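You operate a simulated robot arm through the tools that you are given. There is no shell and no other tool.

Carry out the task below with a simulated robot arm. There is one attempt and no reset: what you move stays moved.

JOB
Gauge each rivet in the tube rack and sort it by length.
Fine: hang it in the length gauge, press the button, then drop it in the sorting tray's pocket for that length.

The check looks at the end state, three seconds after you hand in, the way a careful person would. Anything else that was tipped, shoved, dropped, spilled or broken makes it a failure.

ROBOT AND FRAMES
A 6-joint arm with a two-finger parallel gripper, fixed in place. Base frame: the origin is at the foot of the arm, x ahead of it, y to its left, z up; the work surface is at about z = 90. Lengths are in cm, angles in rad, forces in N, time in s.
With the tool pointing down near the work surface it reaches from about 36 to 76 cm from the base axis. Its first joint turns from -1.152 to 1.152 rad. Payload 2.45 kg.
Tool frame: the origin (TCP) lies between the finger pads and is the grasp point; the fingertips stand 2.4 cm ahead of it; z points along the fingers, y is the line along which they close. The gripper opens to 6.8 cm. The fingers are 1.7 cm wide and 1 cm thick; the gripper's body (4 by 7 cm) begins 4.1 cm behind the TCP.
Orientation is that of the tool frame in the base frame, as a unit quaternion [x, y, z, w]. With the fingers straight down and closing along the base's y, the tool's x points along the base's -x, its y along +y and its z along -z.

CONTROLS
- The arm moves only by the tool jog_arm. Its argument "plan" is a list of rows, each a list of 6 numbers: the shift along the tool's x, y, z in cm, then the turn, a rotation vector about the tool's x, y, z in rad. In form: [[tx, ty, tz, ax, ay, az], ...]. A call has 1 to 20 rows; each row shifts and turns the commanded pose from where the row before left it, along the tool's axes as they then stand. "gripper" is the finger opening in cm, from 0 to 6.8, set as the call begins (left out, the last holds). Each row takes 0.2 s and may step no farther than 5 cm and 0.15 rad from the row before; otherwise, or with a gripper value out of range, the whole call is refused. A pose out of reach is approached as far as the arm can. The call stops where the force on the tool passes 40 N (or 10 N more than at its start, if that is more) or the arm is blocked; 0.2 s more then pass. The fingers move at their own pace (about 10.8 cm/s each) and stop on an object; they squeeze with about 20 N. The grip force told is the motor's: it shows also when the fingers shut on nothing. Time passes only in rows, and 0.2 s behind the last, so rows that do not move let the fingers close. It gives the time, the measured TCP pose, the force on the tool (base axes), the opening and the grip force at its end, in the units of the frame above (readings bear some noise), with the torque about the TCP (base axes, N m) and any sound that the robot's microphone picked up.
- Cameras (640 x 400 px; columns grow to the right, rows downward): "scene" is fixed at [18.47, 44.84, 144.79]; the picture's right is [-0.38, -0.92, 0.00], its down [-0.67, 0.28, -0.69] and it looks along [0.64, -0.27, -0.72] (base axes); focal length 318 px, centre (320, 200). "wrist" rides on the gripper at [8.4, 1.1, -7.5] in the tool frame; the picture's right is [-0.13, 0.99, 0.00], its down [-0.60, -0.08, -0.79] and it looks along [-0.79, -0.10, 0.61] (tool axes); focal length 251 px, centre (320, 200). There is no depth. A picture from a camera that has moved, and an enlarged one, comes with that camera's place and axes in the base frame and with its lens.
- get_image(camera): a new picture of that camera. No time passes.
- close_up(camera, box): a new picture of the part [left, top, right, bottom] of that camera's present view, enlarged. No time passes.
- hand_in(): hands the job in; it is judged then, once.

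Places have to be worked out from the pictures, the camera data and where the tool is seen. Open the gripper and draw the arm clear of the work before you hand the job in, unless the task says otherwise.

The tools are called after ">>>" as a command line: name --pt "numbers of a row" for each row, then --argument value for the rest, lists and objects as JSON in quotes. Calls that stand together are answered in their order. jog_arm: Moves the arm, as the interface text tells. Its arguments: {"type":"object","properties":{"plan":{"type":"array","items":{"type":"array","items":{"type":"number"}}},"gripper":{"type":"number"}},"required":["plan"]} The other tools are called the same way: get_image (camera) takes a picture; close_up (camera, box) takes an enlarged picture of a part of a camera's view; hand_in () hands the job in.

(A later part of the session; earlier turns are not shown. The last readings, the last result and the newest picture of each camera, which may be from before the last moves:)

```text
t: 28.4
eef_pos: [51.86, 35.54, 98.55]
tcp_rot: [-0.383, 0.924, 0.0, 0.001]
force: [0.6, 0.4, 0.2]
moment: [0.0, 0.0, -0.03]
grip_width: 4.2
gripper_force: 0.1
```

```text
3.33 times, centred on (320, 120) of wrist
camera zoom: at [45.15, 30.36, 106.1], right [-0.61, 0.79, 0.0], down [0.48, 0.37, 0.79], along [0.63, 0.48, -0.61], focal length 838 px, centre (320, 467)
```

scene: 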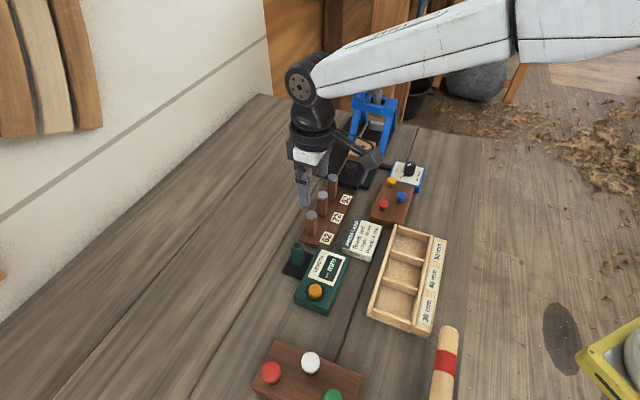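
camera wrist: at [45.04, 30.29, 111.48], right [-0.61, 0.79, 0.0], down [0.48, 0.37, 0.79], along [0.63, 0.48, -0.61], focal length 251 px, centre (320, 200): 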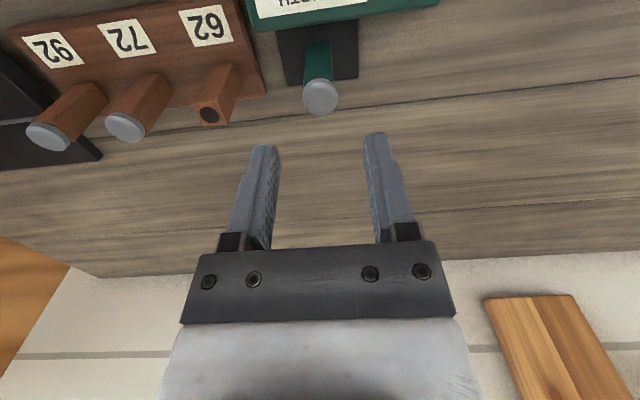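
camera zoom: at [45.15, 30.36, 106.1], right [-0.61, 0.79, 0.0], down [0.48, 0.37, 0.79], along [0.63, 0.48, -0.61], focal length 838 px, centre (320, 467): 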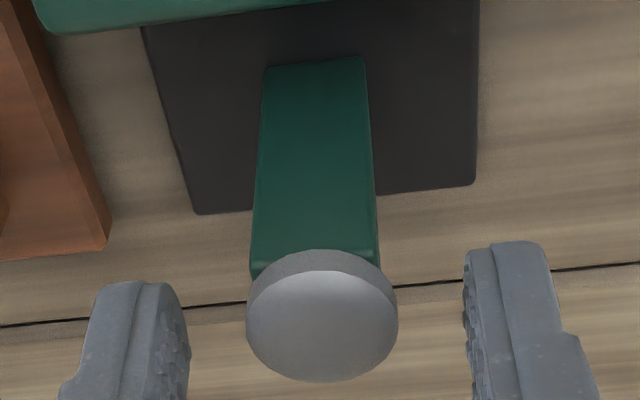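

Centered (head column 322). Closing on the head and lifting.

>>> jog_arm --pt "0 0 0 0 0 0" --pt "0 0 0 0 0 0" --gripper 0

>>> jog_arm --pt "0 0 -0.7 0 0 0" --pt "0 0 -0.9 0 0 0" --pt "0 0 -1.2 0 0 0" --pt "0 0 -1.4 0 0 0" --pt "0 0 -1.4 0 0 0" --pt "0 0 -1.4 0 0 0" --pt "0 0 0 0 0 0"

>>> get_image --camera "wrist"

>>> get_image --camera "scene"

```text
t: 29.0
eef_pos: [51.94, 35.54, 98.53]
tcp_rot: [-0.383, 0.924, 0.001, 0.0]
force: [0.0, -0.7, 0.6]
moment: [0.06, -0.02, 0.02]
grip_width: 2.09
gripper_force: 19.8
```

```text
t: 30.6
eef_pos: [52.02, 35.59, 105.55]
tcp_rot: [-0.383, 0.924, 0.0, 0.001]
force: [0.2, -0.8, -0.6]
moment: [0.03, -0.01, 0.0]
grip_width: 2.08
gripper_force: 19.9
```

```text
taken
camera wrist: at [45.3, 30.38, 113.2], right [-0.61, 0.79, 0.0], down [0.48, 0.37, 0.79], along [0.63, 0.48, -0.61], focal length 251 px, centre (320, 200)
```

wrist: 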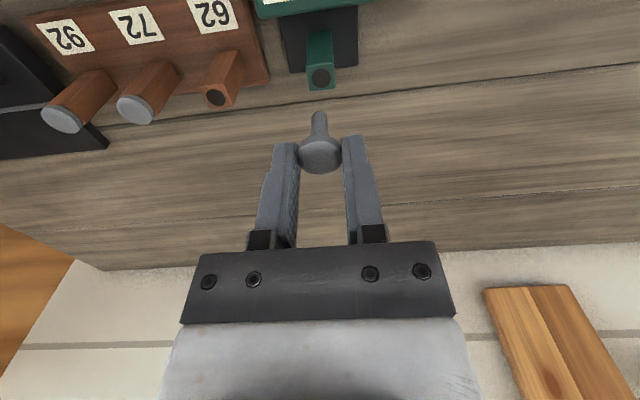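

```text
taken
```

scene: 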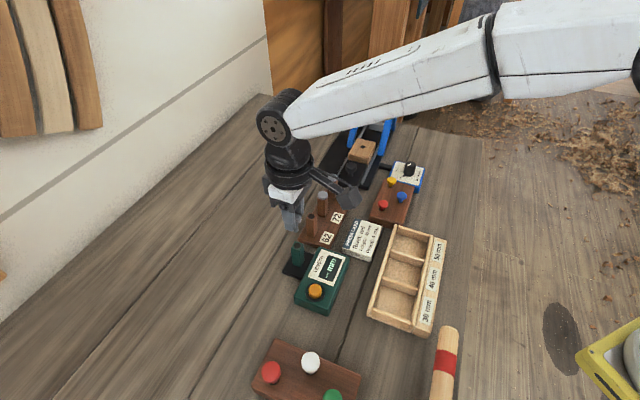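

Rivet 1 (30 mm) is back in the gripper. Carrying it at height to above the 30 mm pocket at about (37.6, 22.3).

>>> jog_arm --pt "3.2 0.15 0 0 0 0" --pt "3.3 0.15 0 0 0 0" --pt "3.3 0.15 0 0 0 0" --pt "3.3 0.15 0 0 0 0" --pt "3.3 0.16 0 0 0 0" --pt "3.2 0.16 0 0 0 0" --pt "0 0 0 0 0 0" --pt "0 0 0 0 0 0"

>>> get_image --camera "wrist"

>>> close_up --camera "scene" --box '[340, 200, 480, 350]'

```text
t: 32.4
eef_pos: [37.58, 22.03, 105.48]
tcp_rot: [-0.383, 0.924, 0.001, 0.001]
force: [-0.3, -0.6, -0.3]
moment: [0.02, -0.01, 0.0]
grip_width: 2.05
gripper_force: 19.7
```

```text
taken
camera wrist: at [30.83, 16.81, 113.01], right [-0.61, 0.79, 0.0], down [0.48, 0.37, 0.79], along [0.63, 0.48, -0.61], focal length 251 px, centre (320, 200)
```

wrist: 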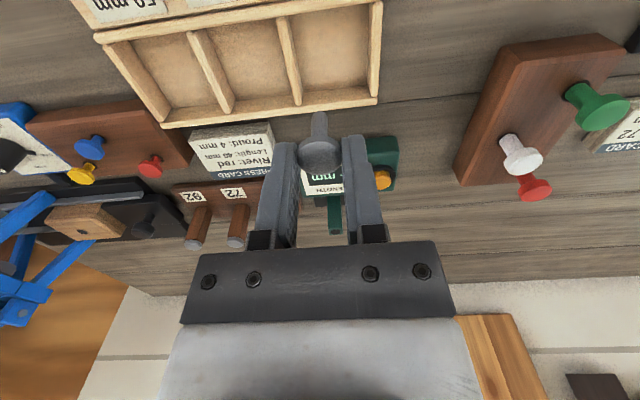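

```text
2.67 times, centred on (410, 275) of scene
camera zoom: at [18.47, 44.84, 144.79], right [-0.38, -0.92, 0.0], down [-0.67, 0.28, -0.69], along [0.64, -0.27, -0.72], focal length 849 px, centre (80, 0)
```

zoom: 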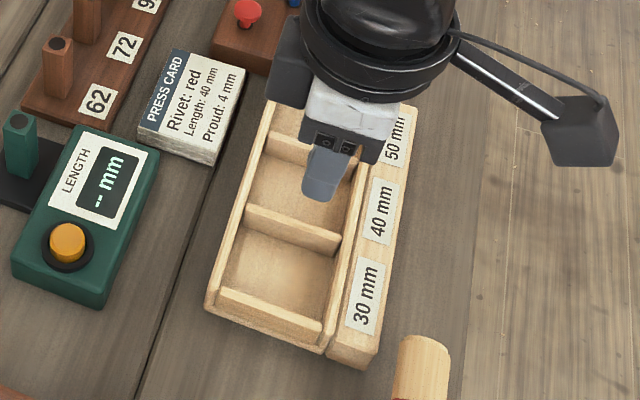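

Zooming on the tray to get the exact centers and dimensions of the pockets.

>>> close_up --camera "wrist" --box '[90, 0, 400, 150]'

>>> close_up --camera "scene" --box '[360, 230, 450, 340]'

```text
2.06 times, centred on (245, 75) of wrist
camera zoom: at [30.83, 16.81, 113.01], right [-0.61, 0.79, 0.0], down [0.48, 0.37, 0.79], along [0.63, 0.48, -0.61], focal length 519 px, centre (475, 458)
```

zoom: 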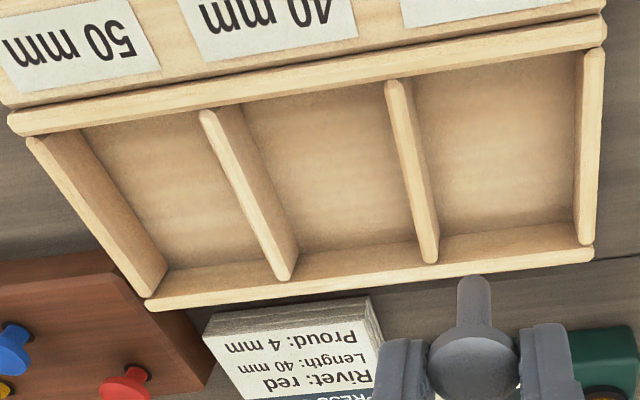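

```text
3.64 times, centred on (405, 285) of scene
camera zoom: at [18.47, 44.84, 144.79], right [-0.38, -0.92, 0.0], down [-0.67, 0.28, -0.69], along [0.64, -0.27, -0.72], focal length 1157 px, centre (11, -109)
```

zoom: 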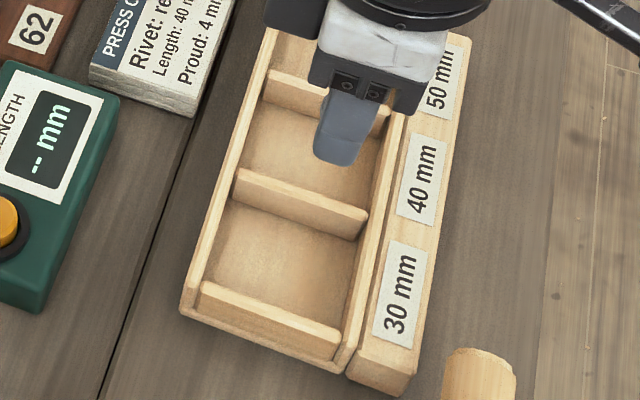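

Pocket 30 is centered at about (37.2, 22.8), roughly 6 × 7 cm. Shifting over it and lowering until the stem is near the floor.

>>> jog_arm --pt "-0.34 0.83 0 0 0 0" --pt "0 0 1.8 0 0 0" --pt "0 0 1.8 0 0 0" --pt "0 0 1.8 0 0 0" --pt "0 0 1.6 0 0 0" --pt "0 0 0 0 0 0" --pt "0 0 0 0 0 0"

>>> get_image --camera "wrist"

>>> close_up --camera "scene" --box '[360, 230, 450, 340]'

```text
t: 34.0
eef_pos: [36.94, 23.11, 98.48]
tcp_rot: [-0.383, 0.924, 0.001, 0.0]
force: [-0.7, -0.1, -0.5]
moment: [0.0, 0.0, -0.03]
grip_width: 2.07
gripper_force: 19.8
```

```text
taken
camera wrist: at [30.2, 17.91, 106.08], right [-0.61, 0.79, 0.0], down [0.48, 0.37, 0.79], along [0.63, 0.48, -0.61], focal length 251 px, centre (320, 200)
```

wrist: 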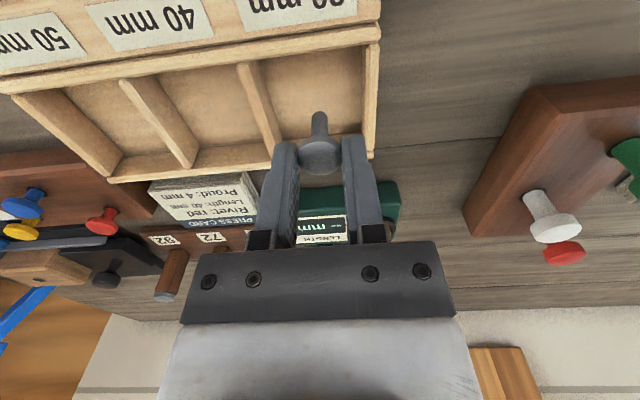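

```text
3.64 times, centred on (405, 285) of scene
camera zoom: at [18.47, 44.84, 144.79], right [-0.38, -0.92, 0.0], down [-0.67, 0.28, -0.69], along [0.64, -0.27, -0.72], focal length 1157 px, centre (11, -109)
```

zoom: 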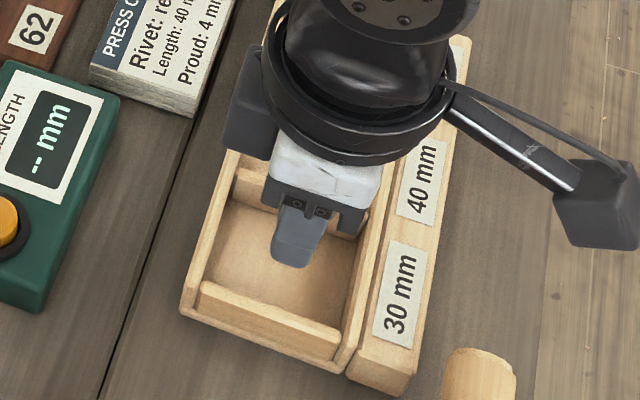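

Centered over the pocket. Lowering 2.3 cm more so the tip is just above the floor, then releasing.

>>> jog_arm --pt "0 0 0.8 0 0 0" --pt "0 0 0.8 0 0 0" --pt "0 0 0.5 0 0 0" --pt "0 0 0.2 0 0 0" --pt "0 0 0 0 0 0"

>>> close_up --camera "wrist" --box '[220, 40, 420, 200]'

```text
t: 35.2
eef_pos: [36.78, 23.09, 96.21]
tcp_rot: [-0.384, 0.924, 0.001, 0.002]
force: [1.2, 0.2, 0.0]
moment: [0.03, -0.02, -0.01]
grip_width: 2.07
gripper_force: 19.6
```

```text
2.50 times, centred on (320, 120) of wrist
camera zoom: at [30.19, 17.91, 103.79], right [-0.61, 0.79, 0.0], down [0.48, 0.37, 0.79], along [0.63, 0.48, -0.61], focal length 629 px, centre (320, 400)
```

zoom: 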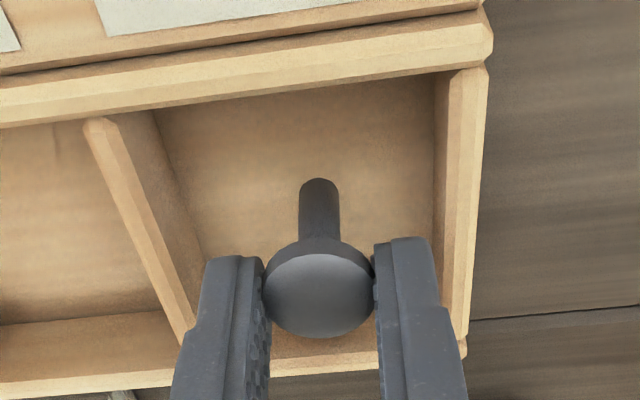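

The stem is near the floor, inside the pocket. Releasing with a modest opening.

>>> jog_arm --pt "0 0 0 0 0 0" --pt "0 0 0 0 0 0" --pt "0 0 0 0 0 0" --pt "0 0 0 0 0 0" --gripper 3.4

>>> close_up --camera "wrist" --box '[220, 40, 420, 200]'

```text
t: 36.2
eef_pos: [36.79, 23.18, 96.23]
tcp_rot: [-0.382, 0.924, 0.0, 0.001]
force: [-0.5, 0.0, -0.7]
moment: [0.0, -0.02, 0.02]
grip_width: 3.38
gripper_force: 0.1
```

```text
2.50 times, centred on (320, 120) of wrist
camera zoom: at [30.18, 17.91, 103.79], right [-0.61, 0.79, 0.0], down [0.48, 0.37, 0.79], along [0.63, 0.48, -0.61], focal length 629 px, centre (320, 400)
```

zoom: 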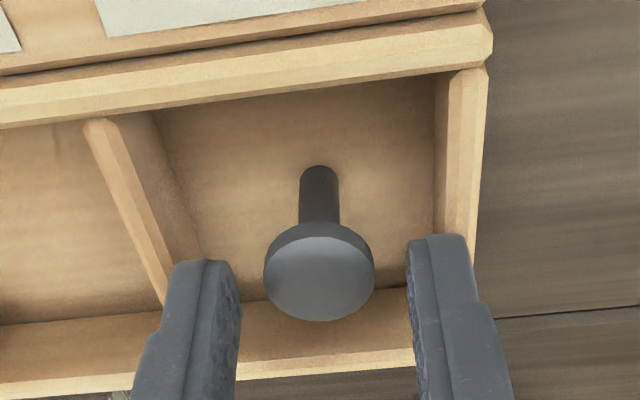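

The rivet stands in the 30 mm pocket. Rising straight up and then travelling to above rivet 72 at (61.6, 26.2).

>>> jog_arm --pt "0 0 -1.0 0 0 0" --pt "0 0 -2 0 0 0" --pt "0 0 -2 0 0 0" --pt "0 0 -2 0 0 0" --pt "0 0 -2 0 0 0" --pt "0 0 0 0 0 0"

>>> get_image --camera "wrist"

>>> jog_arm --pt "-2.81 -2.17 0 0 0 0" --pt "-2.81 -2.17 0 0 0 0" --pt "-2.81 -2.17 0 0 0 0" --pt "-2.81 -2.17 0 0 0 0" --pt "-2.81 -2.17 0 0 0 0" --pt "-2.81 -2.17 0 0 0 0" --pt "-2.84 -2.18 0 0 0 0" --pt "0 0 0 0 0 0" --pt "0 0 0 0 0 0" --gripper 4.2

>>> close_up --camera "wrist" --box '[240, 50, 400, 150]'

>>> get_image --camera "scene"

```text
t: 37.6
eef_pos: [36.95, 23.2, 105.12]
tcp_rot: [-0.382, 0.924, 0.0, 0.001]
force: [-0.5, 0.3, -1.0]
moment: [-0.01, -0.02, 0.02]
grip_width: 3.38
gripper_force: 0.1
```

```text
taken
camera wrist: at [30.38, 18.0, 112.8], right [-0.61, 0.79, 0.0], down [0.48, 0.37, 0.79], along [0.63, 0.48, -0.61], focal length 251 px, centre (320, 200)
```

wrist: 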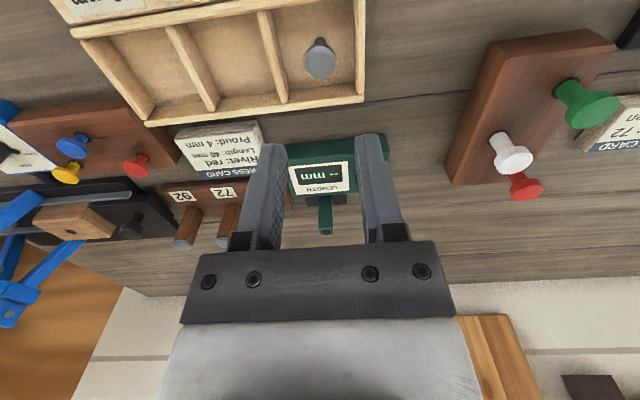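

```text
t: 39.6
eef_pos: [61.75, 26.48, 104.87]
tcp_rot: [-0.383, 0.924, 0.001, 0.001]
force: [0.1, -0.3, 0.1]
moment: [-0.01, 0.01, 0.02]
grip_width: 4.18
gripper_force: 0.1
```

```text
4.00 times, centred on (320, 100) of wrist
camera zoom: at [54.95, 21.26, 112.39], right [-0.61, 0.79, 0.0], down [0.48, 0.37, 0.79], along [0.63, 0.48, -0.61], focal length 1006 px, centre (320, 600)
```

zoom: 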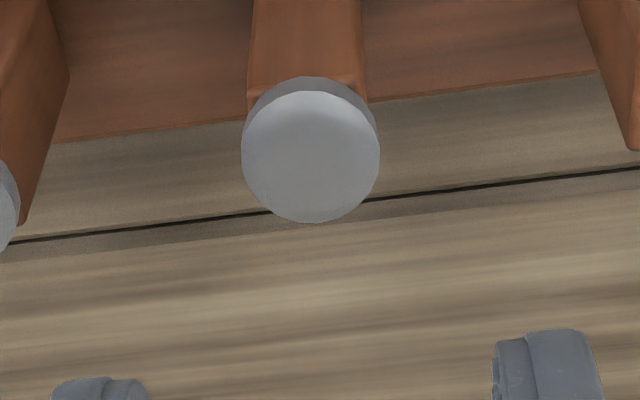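

```text
taken
```

scene: 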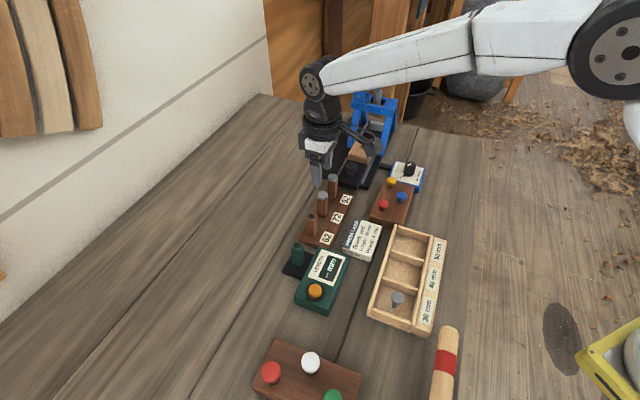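

Head 72 is at (61.61, 26.20); TCP is 0.2 cm off. Correcting and descending to straddle it.

>>> jog_arm --pt "0.2 -0.11 0 0 0 0" --pt "0 0 1.4 0 0 0" --pt "0 0 1.4 0 0 0" --pt "0 0 1.4 0 0 0" --pt "0 0 1.2 0 0 0" --pt "0 0 0.7 0 0 0" --pt "0 0 0 0 0 0" --pt "0 0 0 0 0 0"

>>> close_up --camera "wrist" --box '[240, 60, 400, 180]'

```text
t: 41.4
eef_pos: [61.68, 26.17, 99.2]
tcp_rot: [-0.382, 0.924, 0.001, 0.0]
force: [0.4, 0.4, 0.7]
moment: [0.04, 0.0, 0.01]
grip_width: 4.23
gripper_force: 0.1
```

```text
3.33 times, centred on (320, 120) of wrist
camera zoom: at [54.97, 20.93, 106.71], right [-0.61, 0.79, 0.0], down [0.48, 0.37, 0.79], along [0.63, 0.48, -0.61], focal length 838 px, centre (320, 467)
```

zoom: 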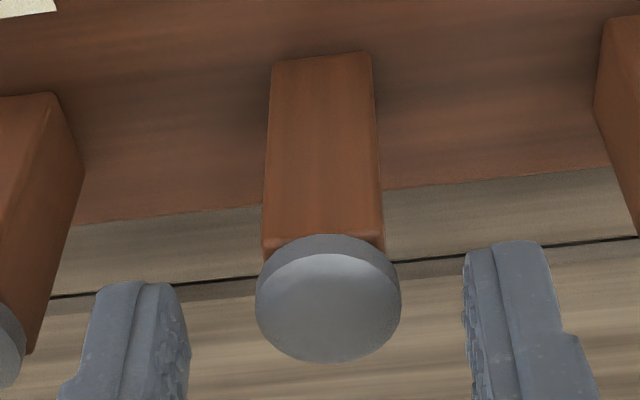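

Head sits 0.12 cm right of center and I'm 0.45 cm high. Fine-tuning, then checking before closing.

>>> jog_arm --pt "0 0.13 0.25 0 0 0" --pt "0 0 0.22 0 0 0" --pt "0 0 0 0 0 0" --pt "0 0 0 0 0 0"

>>> close_up --camera "wrist" --box '[240, 60, 400, 180]'

```text
t: 42.4
eef_pos: [61.61, 26.31, 98.63]
tcp_rot: [-0.382, 0.924, 0.0, 0.001]
force: [0.5, 0.0, 1.8]
moment: [0.01, 0.0, 0.02]
grip_width: 4.21
gripper_force: 0.0
```

```text
3.33 times, centred on (320, 120) of wrist
camera zoom: at [54.81, 21.06, 106.24], right [-0.61, 0.79, 0.0], down [0.48, 0.37, 0.79], along [0.63, 0.48, -0.61], focal length 838 px, centre (320, 467)
```

zoom: 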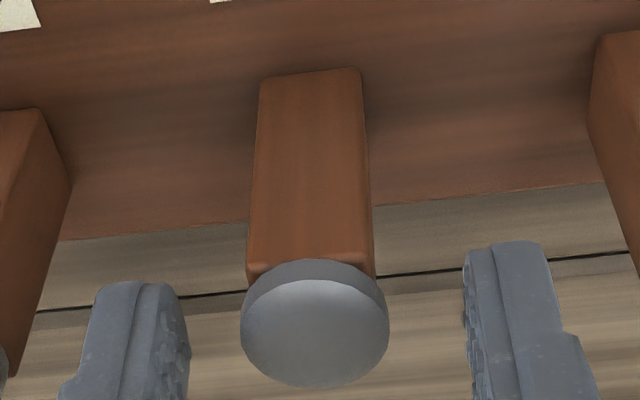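

Within 0.07 cm. Closing and lifting straight up.

>>> jog_arm --pt "0 -0.05 0 0 0 0" --pt "0 0 0 0 0 0" --pt "0 0 0 0 0 0" --gripper 0

>>> jog_arm --pt "0 0 -0.7 0 0 0" --pt "0 0 -0.9 0 0 0" --pt "0 0 -1.2 0 0 0" --pt "0 0 -1.4 0 0 0" --pt "0 0 -1.4 0 0 0" --pt "0 0 -1.4 0 0 0" --pt "0 0 -1.4 0 0 0" --pt "0 0 0 0 0 0"

>>> get_image --camera "wrist"

>>> close_up --camera "scene" --box '[270, 120, 400, 250]'

```text
t: 43.2
eef_pos: [61.49, 26.31, 98.73]
tcp_rot: [-0.383, 0.924, 0.0, 0.002]
force: [0.8, -0.1, -0.5]
moment: [0.02, -0.02, -0.01]
grip_width: 2.09
gripper_force: 19.1
```

```text
t: 45.0
eef_pos: [61.69, 26.11, 107.31]
tcp_rot: [-0.382, 0.924, 0.0, 0.001]
force: [0.1, 0.1, 0.0]
moment: [-0.06, -0.01, 0.04]
grip_width: 2.04
gripper_force: 19.8
```

```text
taken
camera wrist: at [54.92, 20.96, 114.83], right [-0.61, 0.79, 0.0], down [0.48, 0.37, 0.79], along [0.63, 0.48, -0.61], focal length 251 px, centre (320, 200)
```

wrist: 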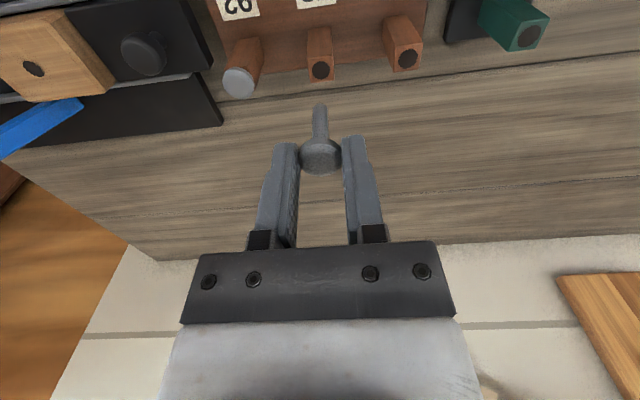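

```text
3.08 times, centred on (335, 185) of scene
camera zoom: at [18.47, 44.84, 144.79], right [-0.38, -0.92, 0.0], down [-0.67, 0.28, -0.69], along [0.64, -0.27, -0.72], focal length 979 px, centre (274, 246)
```

zoom: 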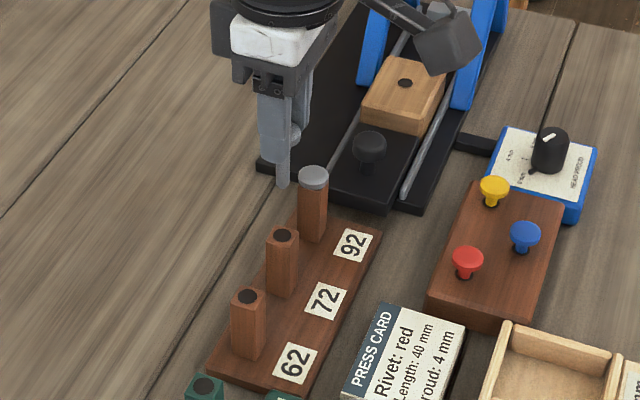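

Rivet 2 is out with a longer stem (tip ~6.3 cm ahead of the TCP). Moving over the gauge hole.

>>> jog_arm --pt "0.07 2.7 0 0 0 0" --pt "0.07 2.7 0 0 0 0" --pt "0.07 2.7 0 0 0 0" --pt "0.07 2.7 0 0 0 0" --pt "0 2.77 0 0 0 0" --pt "0 0 0 0 0 0" --pt "0 0 0 0 0 0" --pt "0 0 0 0 0 0"

>>> close_up --camera "wrist" --box '[240, 40, 400, 180]'

```text
t: 46.8
eef_pos: [52.03, 35.47, 107.31]
tcp_rot: [-0.383, 0.924, 0.0, 0.001]
force: [-0.2, 0.1, 0.1]
moment: [0.04, 0.03, -0.01]
grip_width: 2.09
gripper_force: 19.9
```

```text
2.86 times, centred on (320, 110) of wrist
camera zoom: at [45.28, 30.28, 114.79], right [-0.61, 0.79, 0.0], down [0.48, 0.37, 0.79], along [0.63, 0.48, -0.61], focal length 718 px, centre (320, 457)
```

zoom: 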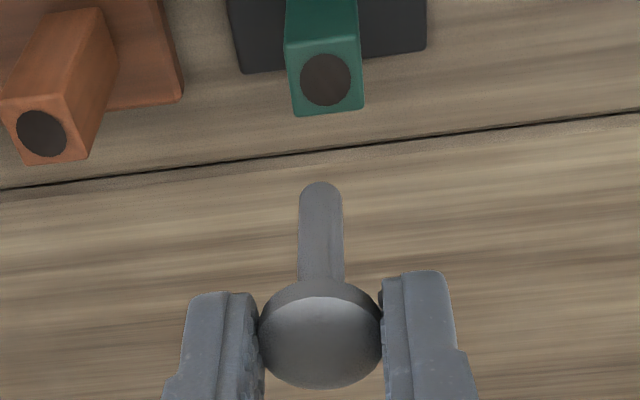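

Hole is offset ~0.14 cm right and ~0.1 cm toward the camera. Correcting and lowering the tip to just above it.

>>> jog_arm --pt "0.1 0.15 0 0 0 0" --pt "0 0 1.2 0 0 0" --pt "0 0 1.2 0 0 0" --pt "0 0 1.0 0 0 0" --pt "0 0 0.2 0 0 0" --pt "0 0 0 0 0 0" --pt "0 0 0 0 0 0"

>>> close_up --camera "wrist" --box '[240, 60, 400, 180]'

>>> close_up --camera "scene" --box '[270, 200, 330, 260]'

```text
t: 48.4
eef_pos: [51.8, 35.59, 103.59]
tcp_rot: [-0.382, 0.924, 0.001, 0.001]
force: [0.3, -0.6, -0.8]
moment: [0.03, -0.02, -0.01]
grip_width: 2.1
gripper_force: 19.6
```

```text
3.33 times, centred on (320, 120) of wrist
camera zoom: at [45.06, 30.39, 111.11], right [-0.61, 0.79, 0.0], down [0.48, 0.37, 0.79], along [0.63, 0.48, -0.61], focal length 838 px, centre (320, 467)
```

zoom: 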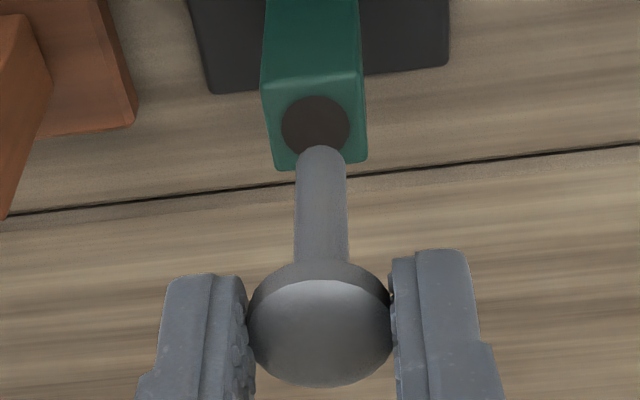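

```text
6.67 times, centred on (300, 230) of scene
camera zoom: at [18.47, 44.84, 144.79], right [-0.38, -0.92, 0.0], down [-0.67, 0.28, -0.69], along [0.64, -0.27, -0.72], focal length 2122 px, centre (453, 0)
```

zoom: 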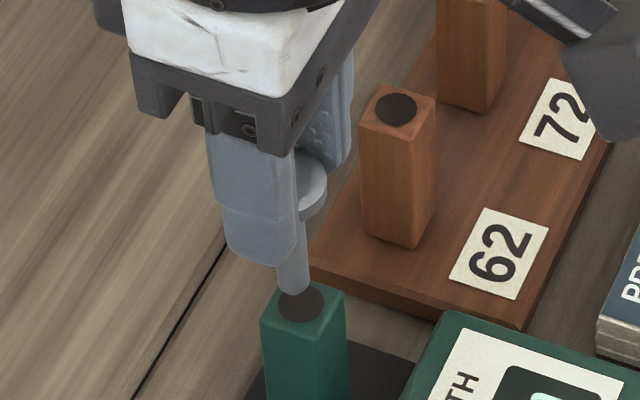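

Now the hole is ~0.09 cm left of the axis. Correcting and starting insertion.

>>> jog_arm --pt "0 -0.08 0 0 0 0" --pt "0 0 0.4 0 0 0" --pt "0 0 0.4 0 0 0" --pt "0 0 0.3 0 0 0" --pt "0 0 0 0 0 0"

>>> close_up --camera "wrist" --box '[240, 60, 400, 180]'

>>> close_up --camera "scene" --box '[270, 200, 330, 260]'

```text
t: 49.6
eef_pos: [51.68, 35.69, 102.44]
tcp_rot: [-0.383, 0.924, 0.0, 0.002]
force: [0.0, -1.5, 4.1]
moment: [-0.08, 0.02, 0.03]
grip_width: 2.09
gripper_force: 20.7
```

```text
3.33 times, centred on (320, 120) of wrist
camera zoom: at [44.96, 30.44, 110.04], right [-0.61, 0.79, 0.0], down [0.48, 0.37, 0.8], along [0.63, 0.48, -0.61], focal length 838 px, centre (320, 467)
```

zoom: 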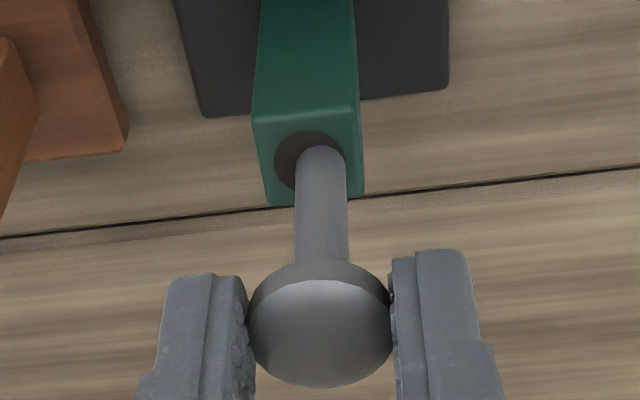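

```text
6.67 times, centred on (300, 230) of scene
camera zoom: at [18.47, 44.83, 144.79], right [-0.38, -0.92, 0.0], down [-0.67, 0.28, -0.69], along [0.64, -0.27, -0.72], focal length 2122 px, centre (453, 0)
```

zoom: 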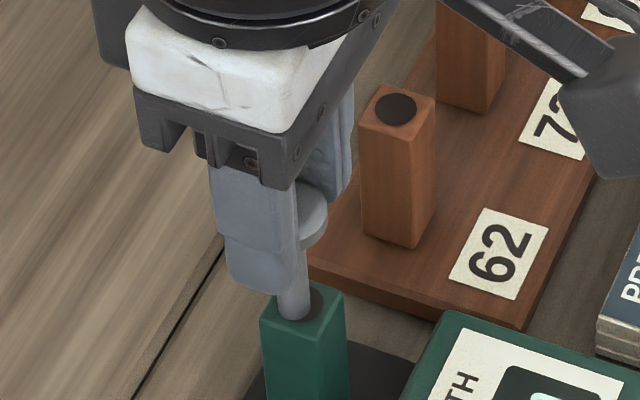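

The stem tip touched the rim (4 N): the drift was opposite to my correction, and the hole is now 0.2 cm left. Backing up slightly and correcting.

>>> jog_arm --pt "0 0 -0.5 0 0 0" --pt "0 0 -0.2 0 0 0" --pt "0 -0.2 0 0 0 0" --pt "0 0 0 0 0 0" --pt "0 0 0 0 0 0"

>>> close_up --camera "wrist" --box '[240, 60, 400, 180]'

>>> close_up --camera "scene" --box '[270, 200, 330, 260]'

```text
t: 50.8
eef_pos: [51.68, 35.43, 103.25]
tcp_rot: [-0.384, 0.924, 0.0, 0.001]
force: [0.0, -0.5, -1.1]
moment: [0.0, 0.0, 0.01]
grip_width: 2.1
gripper_force: 20.1
```

```text
3.33 times, centred on (320, 120) of wrist
camera zoom: at [45.11, 30.24, 110.78], right [-0.61, 0.79, 0.0], down [0.48, 0.37, 0.79], along [0.63, 0.48, -0.61], focal length 838 px, centre (320, 467)
```

zoom: 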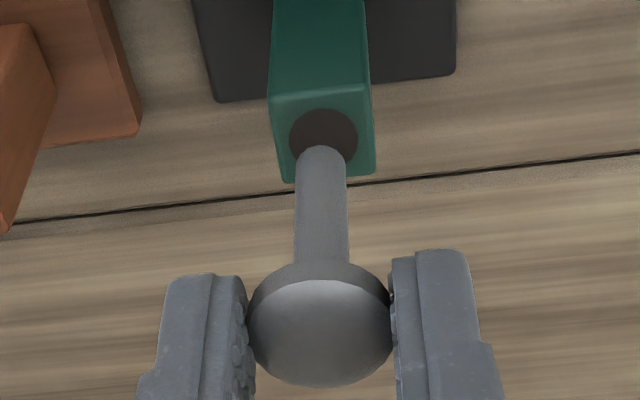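

```text
6.67 times, centred on (300, 230) of scene
camera zoom: at [18.47, 44.84, 144.79], right [-0.38, -0.92, 0.0], down [-0.67, 0.28, -0.69], along [0.64, -0.27, -0.72], focal length 2122 px, centre (453, 0)
```

zoom: 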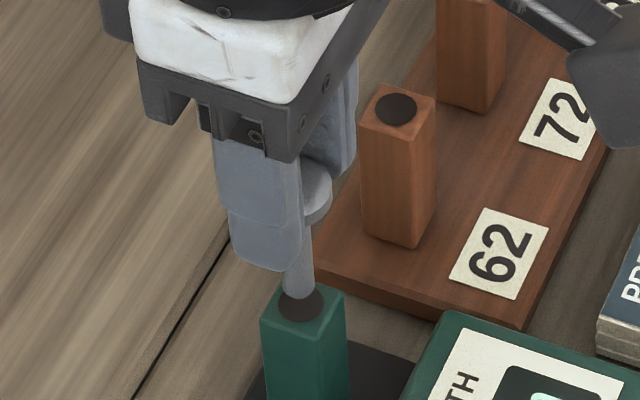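

Aligned within 0.05 cm. Inserting about 1 cm and checking.

>>> jog_arm --pt "-0.04 0 0.3 0 0 0" --pt "0 0 0.4 0 0 0" --pt "0 0 0.4 0 0 0" --pt "0 0 0 0 0 0"

>>> close_up --camera "wrist" --box '[240, 60, 400, 180]'

>>> close_up --camera "scene" --box '[270, 200, 330, 260]'

```text
t: 51.8
eef_pos: [51.79, 35.46, 101.93]
tcp_rot: [-0.384, 0.924, 0.0, 0.0]
force: [-0.2, 0.1, -0.8]
moment: [-0.01, 0.03, -0.01]
grip_width: 2.09
gripper_force: 20.8
```

```text
3.33 times, centred on (320, 120) of wrist
camera zoom: at [45.08, 30.3, 109.53], right [-0.61, 0.79, 0.0], down [0.48, 0.37, 0.79], along [0.63, 0.48, -0.61], focal length 838 px, centre (320, 467)
```

zoom: 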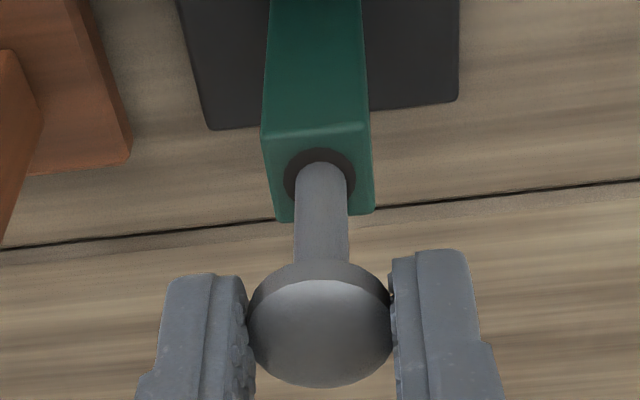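

```text
6.67 times, centred on (300, 230) of scene
camera zoom: at [18.47, 44.84, 144.79], right [-0.38, -0.92, 0.0], down [-0.67, 0.28, -0.69], along [0.64, -0.27, -0.72], focal length 2122 px, centre (453, 0)
```

zoom: 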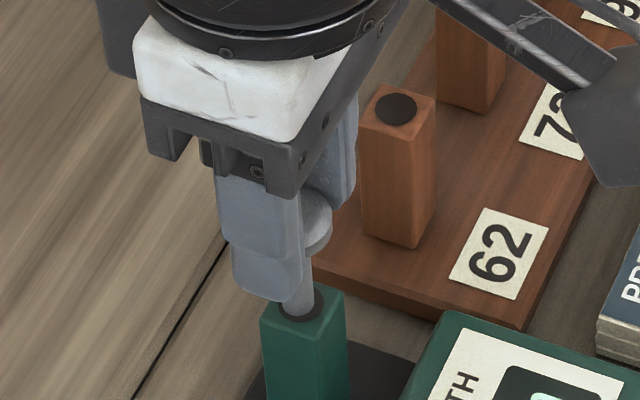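

Centered in the hole with no force. Continuing down to just above the seat.

>>> jog_arm --pt "0 0 0.5 0 0 0" --pt "0 0 0.5 0 0 0" --pt "0 0 0.5 0 0 0" --pt "0 0 0 0 0 0"

>>> jog_arm --pt "0 0 0.5 0 0 0" --pt "0 0 0.5 0 0 0" --pt "0 0 0.4 0 0 0" --pt "0 0 0 0 0 0"

>>> close_up --camera "wrist" --box '[240, 60, 400, 180]'

```text
t: 52.8
eef_pos: [51.81, 35.39, 100.47]
tcp_rot: [-0.383, 0.924, 0.0, 0.001]
force: [-0.3, -0.1, -0.2]
moment: [0.02, 0.05, 0.02]
grip_width: 2.09
gripper_force: 20.3
```

```text
t: 53.8
eef_pos: [51.59, 35.46, 99.09]
tcp_rot: [-0.383, 0.924, 0.001, 0.0]
force: [-0.4, 0.5, -0.8]
moment: [0.0, 0.02, 0.01]
grip_width: 2.08
gripper_force: 20.0
```

```text
3.33 times, centred on (320, 120) of wrist
camera zoom: at [45.02, 30.2, 106.65], right [-0.61, 0.79, 0.0], down [0.48, 0.37, 0.79], along [0.63, 0.48, -0.61], focal length 838 px, centre (320, 467)
```

zoom: 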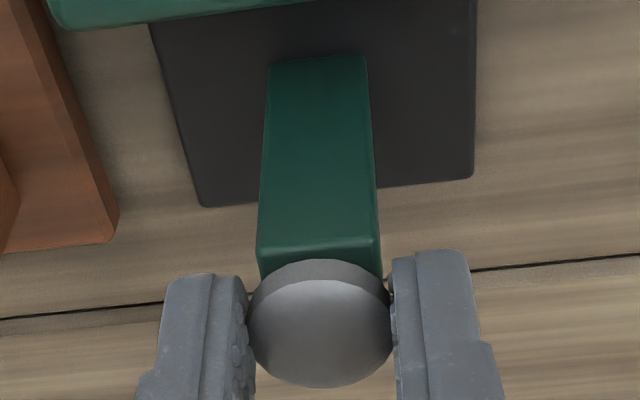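

Head is ~0.3 cm above the seat, force-free. Releasing, then rising and moving to the button as before.

>>> jog_arm --pt "0 0 0.1 0 0 0" --pt "0 0 0 0 0 0" --pt "0 0 0 0 0 0" --pt "0 0 0 0 0 0" --gripper 4.2

>>> close_up --camera "wrist" --box '[240, 60, 400, 180]'

```text
t: 54.8
eef_pos: [51.71, 35.36, 99.11]
tcp_rot: [-0.383, 0.924, 0.001, 0.001]
force: [-0.3, 0.1, 0.7]
moment: [0.02, -0.02, -0.04]
grip_width: 4.19
gripper_force: 0.0
```

```text
3.33 times, centred on (320, 120) of wrist
camera zoom: at [45.11, 30.18, 106.59], right [-0.61, 0.79, 0.0], down [0.48, 0.37, 0.79], along [0.63, 0.48, -0.61], focal length 838 px, centre (320, 467)
```

zoom: 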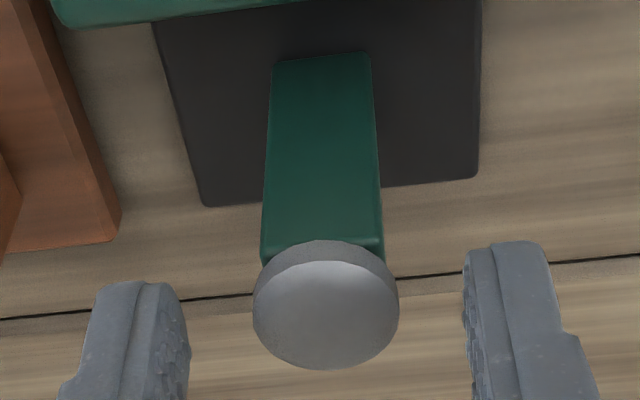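

Seated. Rising, closing the fingers, and moving over the button.

>>> jog_arm --pt "0 0 -1.5 0 0 0" --pt "0 0 -1.5 0 0 0" --pt "0 0 -1.5 0 0 0" --pt "0 0 -1.5 0 0 0"

>>> jog_arm --pt "1.42 1.45 0 0 0 0" --pt "1.42 1.45 0 0 0 0" --pt "1.42 1.45 0 0 0 0" --pt "1.42 1.44 0 0 0 0" --pt "0 0 1.6 0 0 0" --pt "0 0 1.6 0 0 0" --pt "0 0 1.6 0 0 0" --pt "0 0 1.6 0 0 0" --pt "0 0 0.6 0 0 0" --pt "0 0 0 0 0 0" --pt "0 0 0 0 0 0" --gripper 0

>>> close_up --camera "wrist" --box '[200, 40, 400, 200]'

```text
t: 55.8
eef_pos: [51.79, 35.3, 105.1]
tcp_rot: [-0.383, 0.924, 0.0, 0.001]
force: [0.1, 0.0, 0.2]
moment: [-0.02, -0.01, 0.03]
grip_width: 4.2
gripper_force: 0.0
```

```text
t: 58.2
eef_pos: [43.59, 35.5, 97.92]
tcp_rot: [-0.383, 0.924, 0.0, 0.0]
force: [-0.5, -0.1, -0.1]
moment: [-0.01, -0.01, 0.02]
grip_width: 0.01
gripper_force: 19.9
```

```text
2.50 times, centred on (300, 120) of wrist
camera zoom: at [36.88, 30.37, 105.54], right [-0.61, 0.79, 0.0], down [0.48, 0.37, 0.79], along [0.63, 0.48, -0.61], focal length 629 px, centre (370, 400)
```

zoom: 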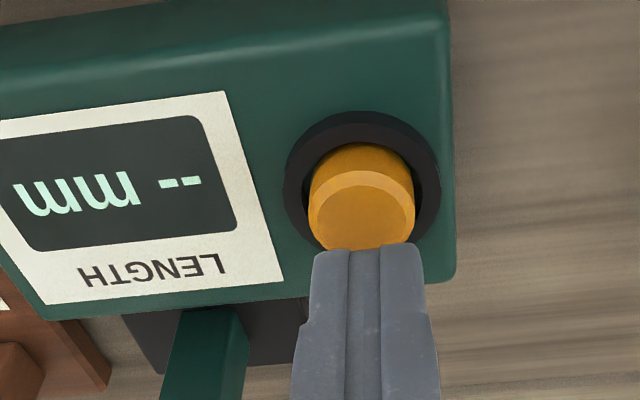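

Aligned over the button (tips at z≈95.6). Pressing down 1.75 cm in small steps.

>>> jog_arm --pt "0 0 0.5 0 0 0" --pt "0 0 0.5 0 0 0" --pt "0 0 0.3 0 0 0" --pt "0 0 0.1 0 0 0" --pt "0 0 0.1 0 0 0" --pt "0 0 0.1 0 0 0" --pt "0 0 0.1 0 0 0" --pt "0 0 0 0 0 0"

>>> close_up --camera "wrist" --box '[200, 40, 400, 200]'

```text
t: 60.0
eef_pos: [43.63, 35.61, 96.33]
tcp_rot: [-0.383, 0.924, 0.001, 0.001]
force: [0.7, 0.2, 1.7]
moment: [0.02, 0.02, -0.01]
grip_width: 0.01
gripper_force: 19.8
heard: click
```

```text
2.50 times, centred on (300, 120) of wrist
camera zoom: at [36.94, 30.31, 103.88], right [-0.61, 0.79, 0.0], down [0.48, 0.37, 0.79], along [0.63, 0.48, -0.61], focal length 629 px, centre (370, 400)
```

zoom: 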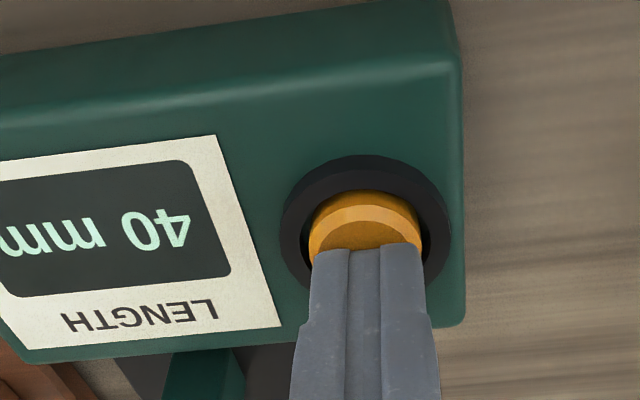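

Click, and it reads 40 mm. Rising and going back over the gauge to retrieve it.

>>> jog_arm --pt "0 0 -0.8 0 0 0" --pt "0 0 -1.8 0 0 0" --pt "0 0 -1.8 0 0 0" --pt "0 0 -1.8 0 0 0" --pt "0 0 -1.3 0 0 0"

>>> jog_arm --pt "-1.44 -1.43 0 0 0 0" --pt "-1.44 -1.43 0 0 0 0" --pt "-1.45 -1.43 0 0 0 0" --pt "-1.45 -1.44 0 0 0 0" --pt "0 0 0 0 0 0" --pt "0 0 0 0 0 0" --pt "0 0 0 0 0 0" --gripper 4.2

>>> close_up --camera "wrist" --box '[240, 50, 400, 150]'

```text
t: 61.2
eef_pos: [43.9, 35.57, 103.87]
tcp_rot: [-0.383, 0.924, 0.001, 0.001]
force: [0.3, 0.0, 0.6]
moment: [-0.02, -0.02, -0.01]
grip_width: 0.0
gripper_force: 19.5
```

```text
t: 62.8
eef_pos: [52.12, 35.62, 103.67]
tcp_rot: [-0.382, 0.924, 0.0, 0.0]
force: [-0.7, -0.4, 0.7]
moment: [-0.01, -0.03, -0.02]
grip_width: 4.19
gripper_force: 0.0
```

```text
4.00 times, centred on (320, 100) of wrist
camera zoom: at [45.37, 30.35, 111.26], right [-0.61, 0.79, 0.0], down [0.48, 0.37, 0.79], along [0.63, 0.48, -0.61], focal length 1006 px, centre (320, 600)
```

zoom: 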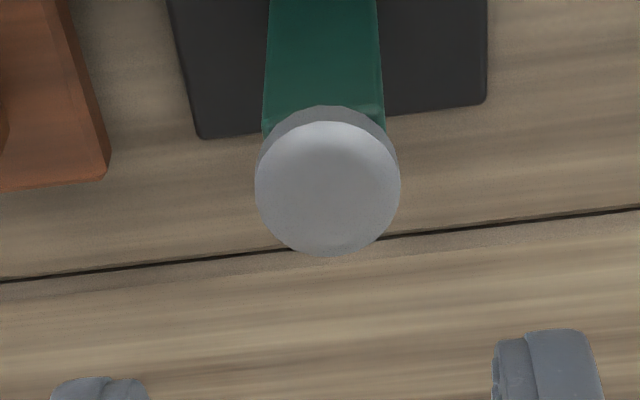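

Head at (51.83, 35.46); TCP 0.25 cm off. Correcting and descending to straddle it.

>>> jog_arm --pt "0.22 0.13 0 0 0 0" --pt "0 0 1.2 0 0 0" --pt "0 0 1.2 0 0 0" --pt "0 0 1.2 0 0 0" --pt "0 0 1.0 0 0 0" --pt "0 0 0.4 0 0 0" --pt "0 0 0 0 0 0" --pt "0 0 0 0 0 0"

>>> close_up --camera "wrist" --box '[240, 60, 400, 180]'

```text
t: 64.6
eef_pos: [51.69, 35.63, 98.73]
tcp_rot: [-0.383, 0.924, 0.0, 0.0]
force: [0.3, 0.1, 0.2]
moment: [0.01, 0.02, 0.01]
grip_width: 4.19
gripper_force: 0.0
```

```text
3.33 times, centred on (320, 120) of wrist
camera zoom: at [44.91, 30.41, 106.35], right [-0.61, 0.79, 0.0], down [0.48, 0.37, 0.79], along [0.63, 0.48, -0.61], focal length 838 px, centre (320, 467)
```

zoom: 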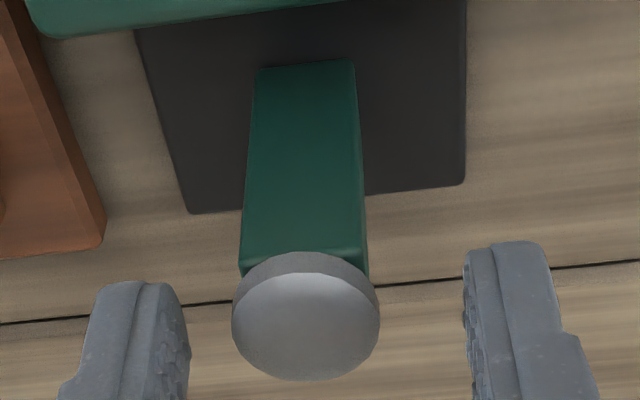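

Head is 0.2 cm left of the axis; shifting along tool y, checking, then closing.

>>> jog_arm --pt "0 -0.18 0.1 0 0 0" --pt "0 0 0 0 0 0" --pt "0 0 0 0 0 0"

>>> close_up --camera "wrist" --box '[240, 60, 400, 180]'

```text
t: 65.4
eef_pos: [51.72, 35.47, 98.75]
tcp_rot: [-0.383, 0.924, 0.0, 0.0]
force: [0.0, 0.8, 0.5]
moment: [0.01, 0.02, 0.03]
grip_width: 4.2
gripper_force: 0.1
```

```text
3.33 times, centred on (320, 120) of wrist
camera zoom: at [45.01, 30.19, 106.26], right [-0.61, 0.79, 0.0], down [0.48, 0.37, 0.79], along [0.63, 0.48, -0.61], focal length 838 px, centre (320, 467)
```

zoom: 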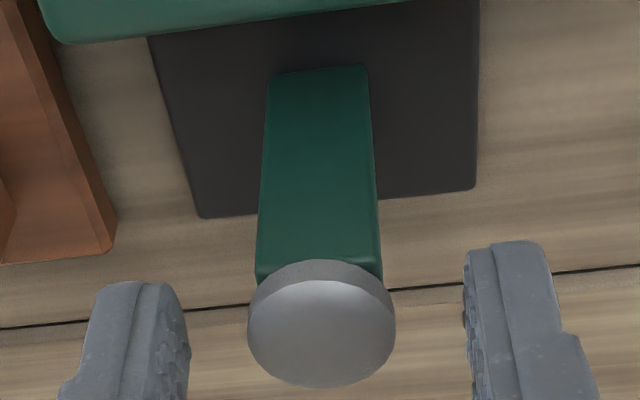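

Centered now. Closing and lifting.

>>> jog_arm --pt "0 0 0 0 0 0" --pt "0 0 0 0 0 0" --gripper 0

>>> jog_arm --pt "0 0 -0.7 0 0 0" --pt "0 0 -0.9 0 0 0" --pt "0 0 -1.2 0 0 0" --pt "0 0 -1.4 0 0 0" --pt "0 0 -1.4 0 0 0" --pt "0 0 -1.4 0 0 0" --pt "0 0 -1.4 0 0 0" --pt "0 0 0 0 0 0"

>>> get_image --camera "wrist"

```text
t: 66.0
eef_pos: [51.71, 35.42, 98.75]
tcp_rot: [-0.383, 0.924, 0.001, 0.002]
force: [-0.5, -0.7, -0.8]
moment: [0.01, 0.04, 0.0]
grip_width: 2.08
gripper_force: 19.5
```

```text
t: 67.8
eef_pos: [51.79, 35.3, 106.99]
tcp_rot: [-0.383, 0.924, 0.0, 0.001]
force: [-0.6, -0.5, -0.9]
moment: [0.03, -0.01, 0.01]
grip_width: 2.1
gripper_force: 20.2
```

```text
taken
camera wrist: at [45.06, 30.08, 114.51], right [-0.61, 0.79, 0.0], down [0.48, 0.37, 0.79], along [0.63, 0.48, -0.61], focal length 251 px, centre (320, 200)
```

wrist: 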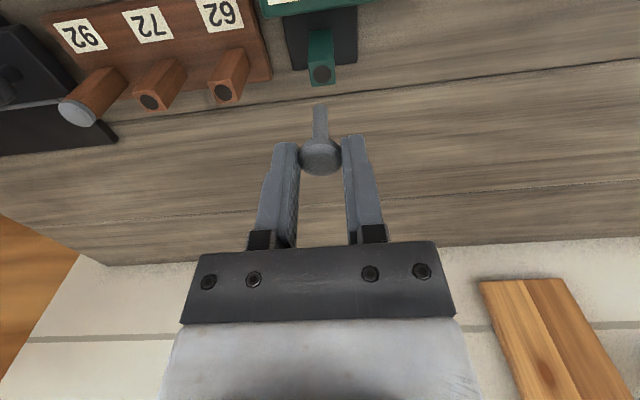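

Carrying rivet 2 to above the 40 mm pocket.

>>> jog_arm --pt "3.17 -0.84 0 0 0 0" --pt "3.17 -0.84 0 0 0 0" --pt "3.17 -0.84 0 0 0 0" --pt "3.17 -0.84 0 0 0 0" --pt "3.17 -0.84 0 0 0 0" --pt "3.17 -0.84 0 0 0 0" --pt "0 0 0 0 0 0" --pt "0 0 0 0 0 0"

>>> get_image --camera "wrist"

>>> close_up --camera "scene" --box '[360, 220, 450, 340]'

```text
t: 69.6
eef_pos: [41.52, 18.16, 107.3]
tcp_rot: [-0.383, 0.924, 0.0, 0.001]
force: [0.8, 0.1, -0.1]
moment: [0.01, 0.0, -0.03]
grip_width: 2.06
gripper_force: 20.0
```

```text
taken
camera wrist: at [34.9, 13.05, 114.77], right [-0.61, 0.79, 0.0], down [0.48, 0.37, 0.79], along [0.63, 0.48, -0.61], focal length 251 px, centre (320, 200)
```

wrist: 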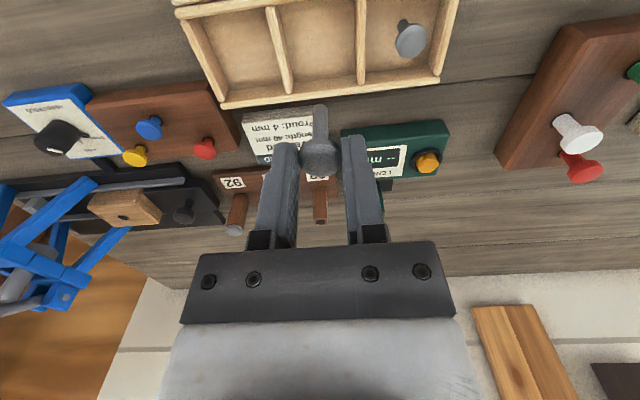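

```text
3.33 times, centred on (405, 280) of scene
camera zoom: at [18.47, 44.84, 144.79], right [-0.38, -0.92, 0.0], down [-0.67, 0.28, -0.69], along [0.64, -0.27, -0.72], focal length 1061 px, centre (37, -67)
```

zoom: 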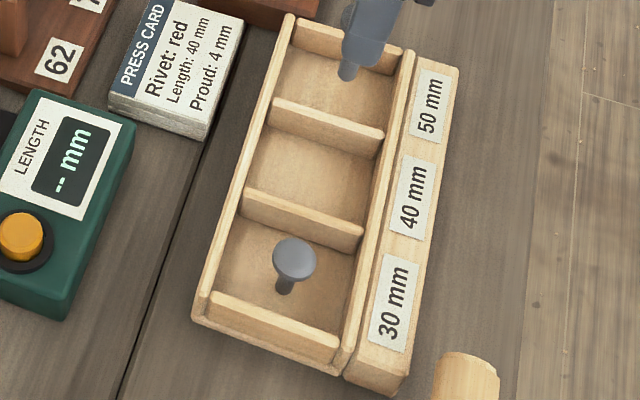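

Aligned over the 40 mm pocket. Lowering most of the way.

>>> jog_arm --pt "0 0 1.8 0 0 0" --pt "0 0 1.8 0 0 0" --pt "0 0 1.8 0 0 0" --pt "0 0 1.4 0 0 0" --pt "0 0 1.0 0 0 0" --pt "0 0 0 0 0 0" --pt "0 0 0 0 0 0"

>>> close_up --camera "wrist" --box '[200, 20, 440, 200]'

>>> close_up --camera "scene" --box '[360, 220, 450, 340]'

```text
t: 71.2
eef_pos: [41.73, 18.5, 99.09]
tcp_rot: [-0.382, 0.924, 0.0, 0.001]
force: [1.0, 0.2, -0.5]
moment: [0.01, 0.01, 0.03]
grip_width: 2.11
gripper_force: 20.3
```

```text
2.22 times, centred on (320, 110) of wrist
camera zoom: at [35.12, 13.16, 106.63], right [-0.61, 0.79, 0.0], down [0.48, 0.37, 0.79], along [0.63, 0.48, -0.61], focal length 559 px, centre (320, 400)
```

zoom: 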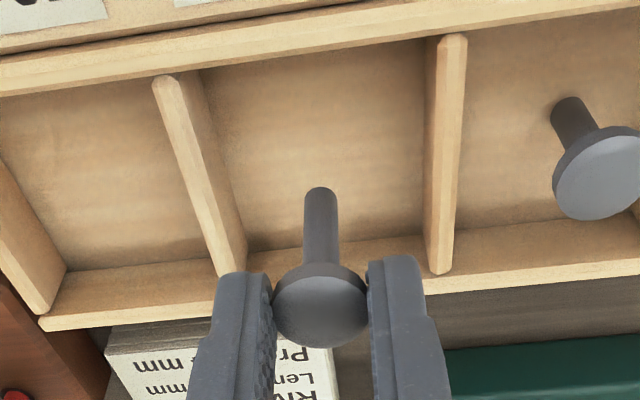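

```text
3.33 times, centred on (405, 280) of scene
camera zoom: at [18.47, 44.84, 144.79], right [-0.38, -0.92, 0.0], down [-0.67, 0.28, -0.69], along [0.64, -0.27, -0.72], focal length 1061 px, centre (37, -67)
```

zoom: 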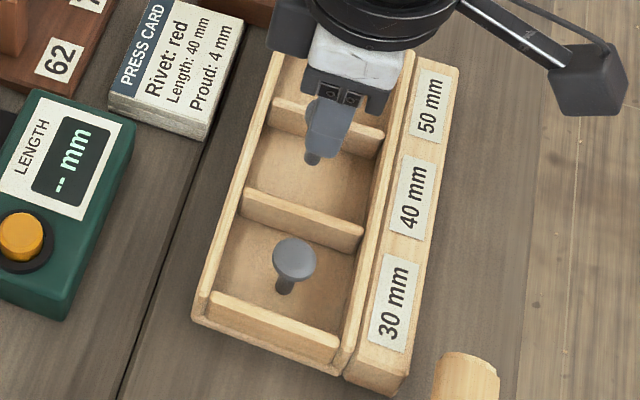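

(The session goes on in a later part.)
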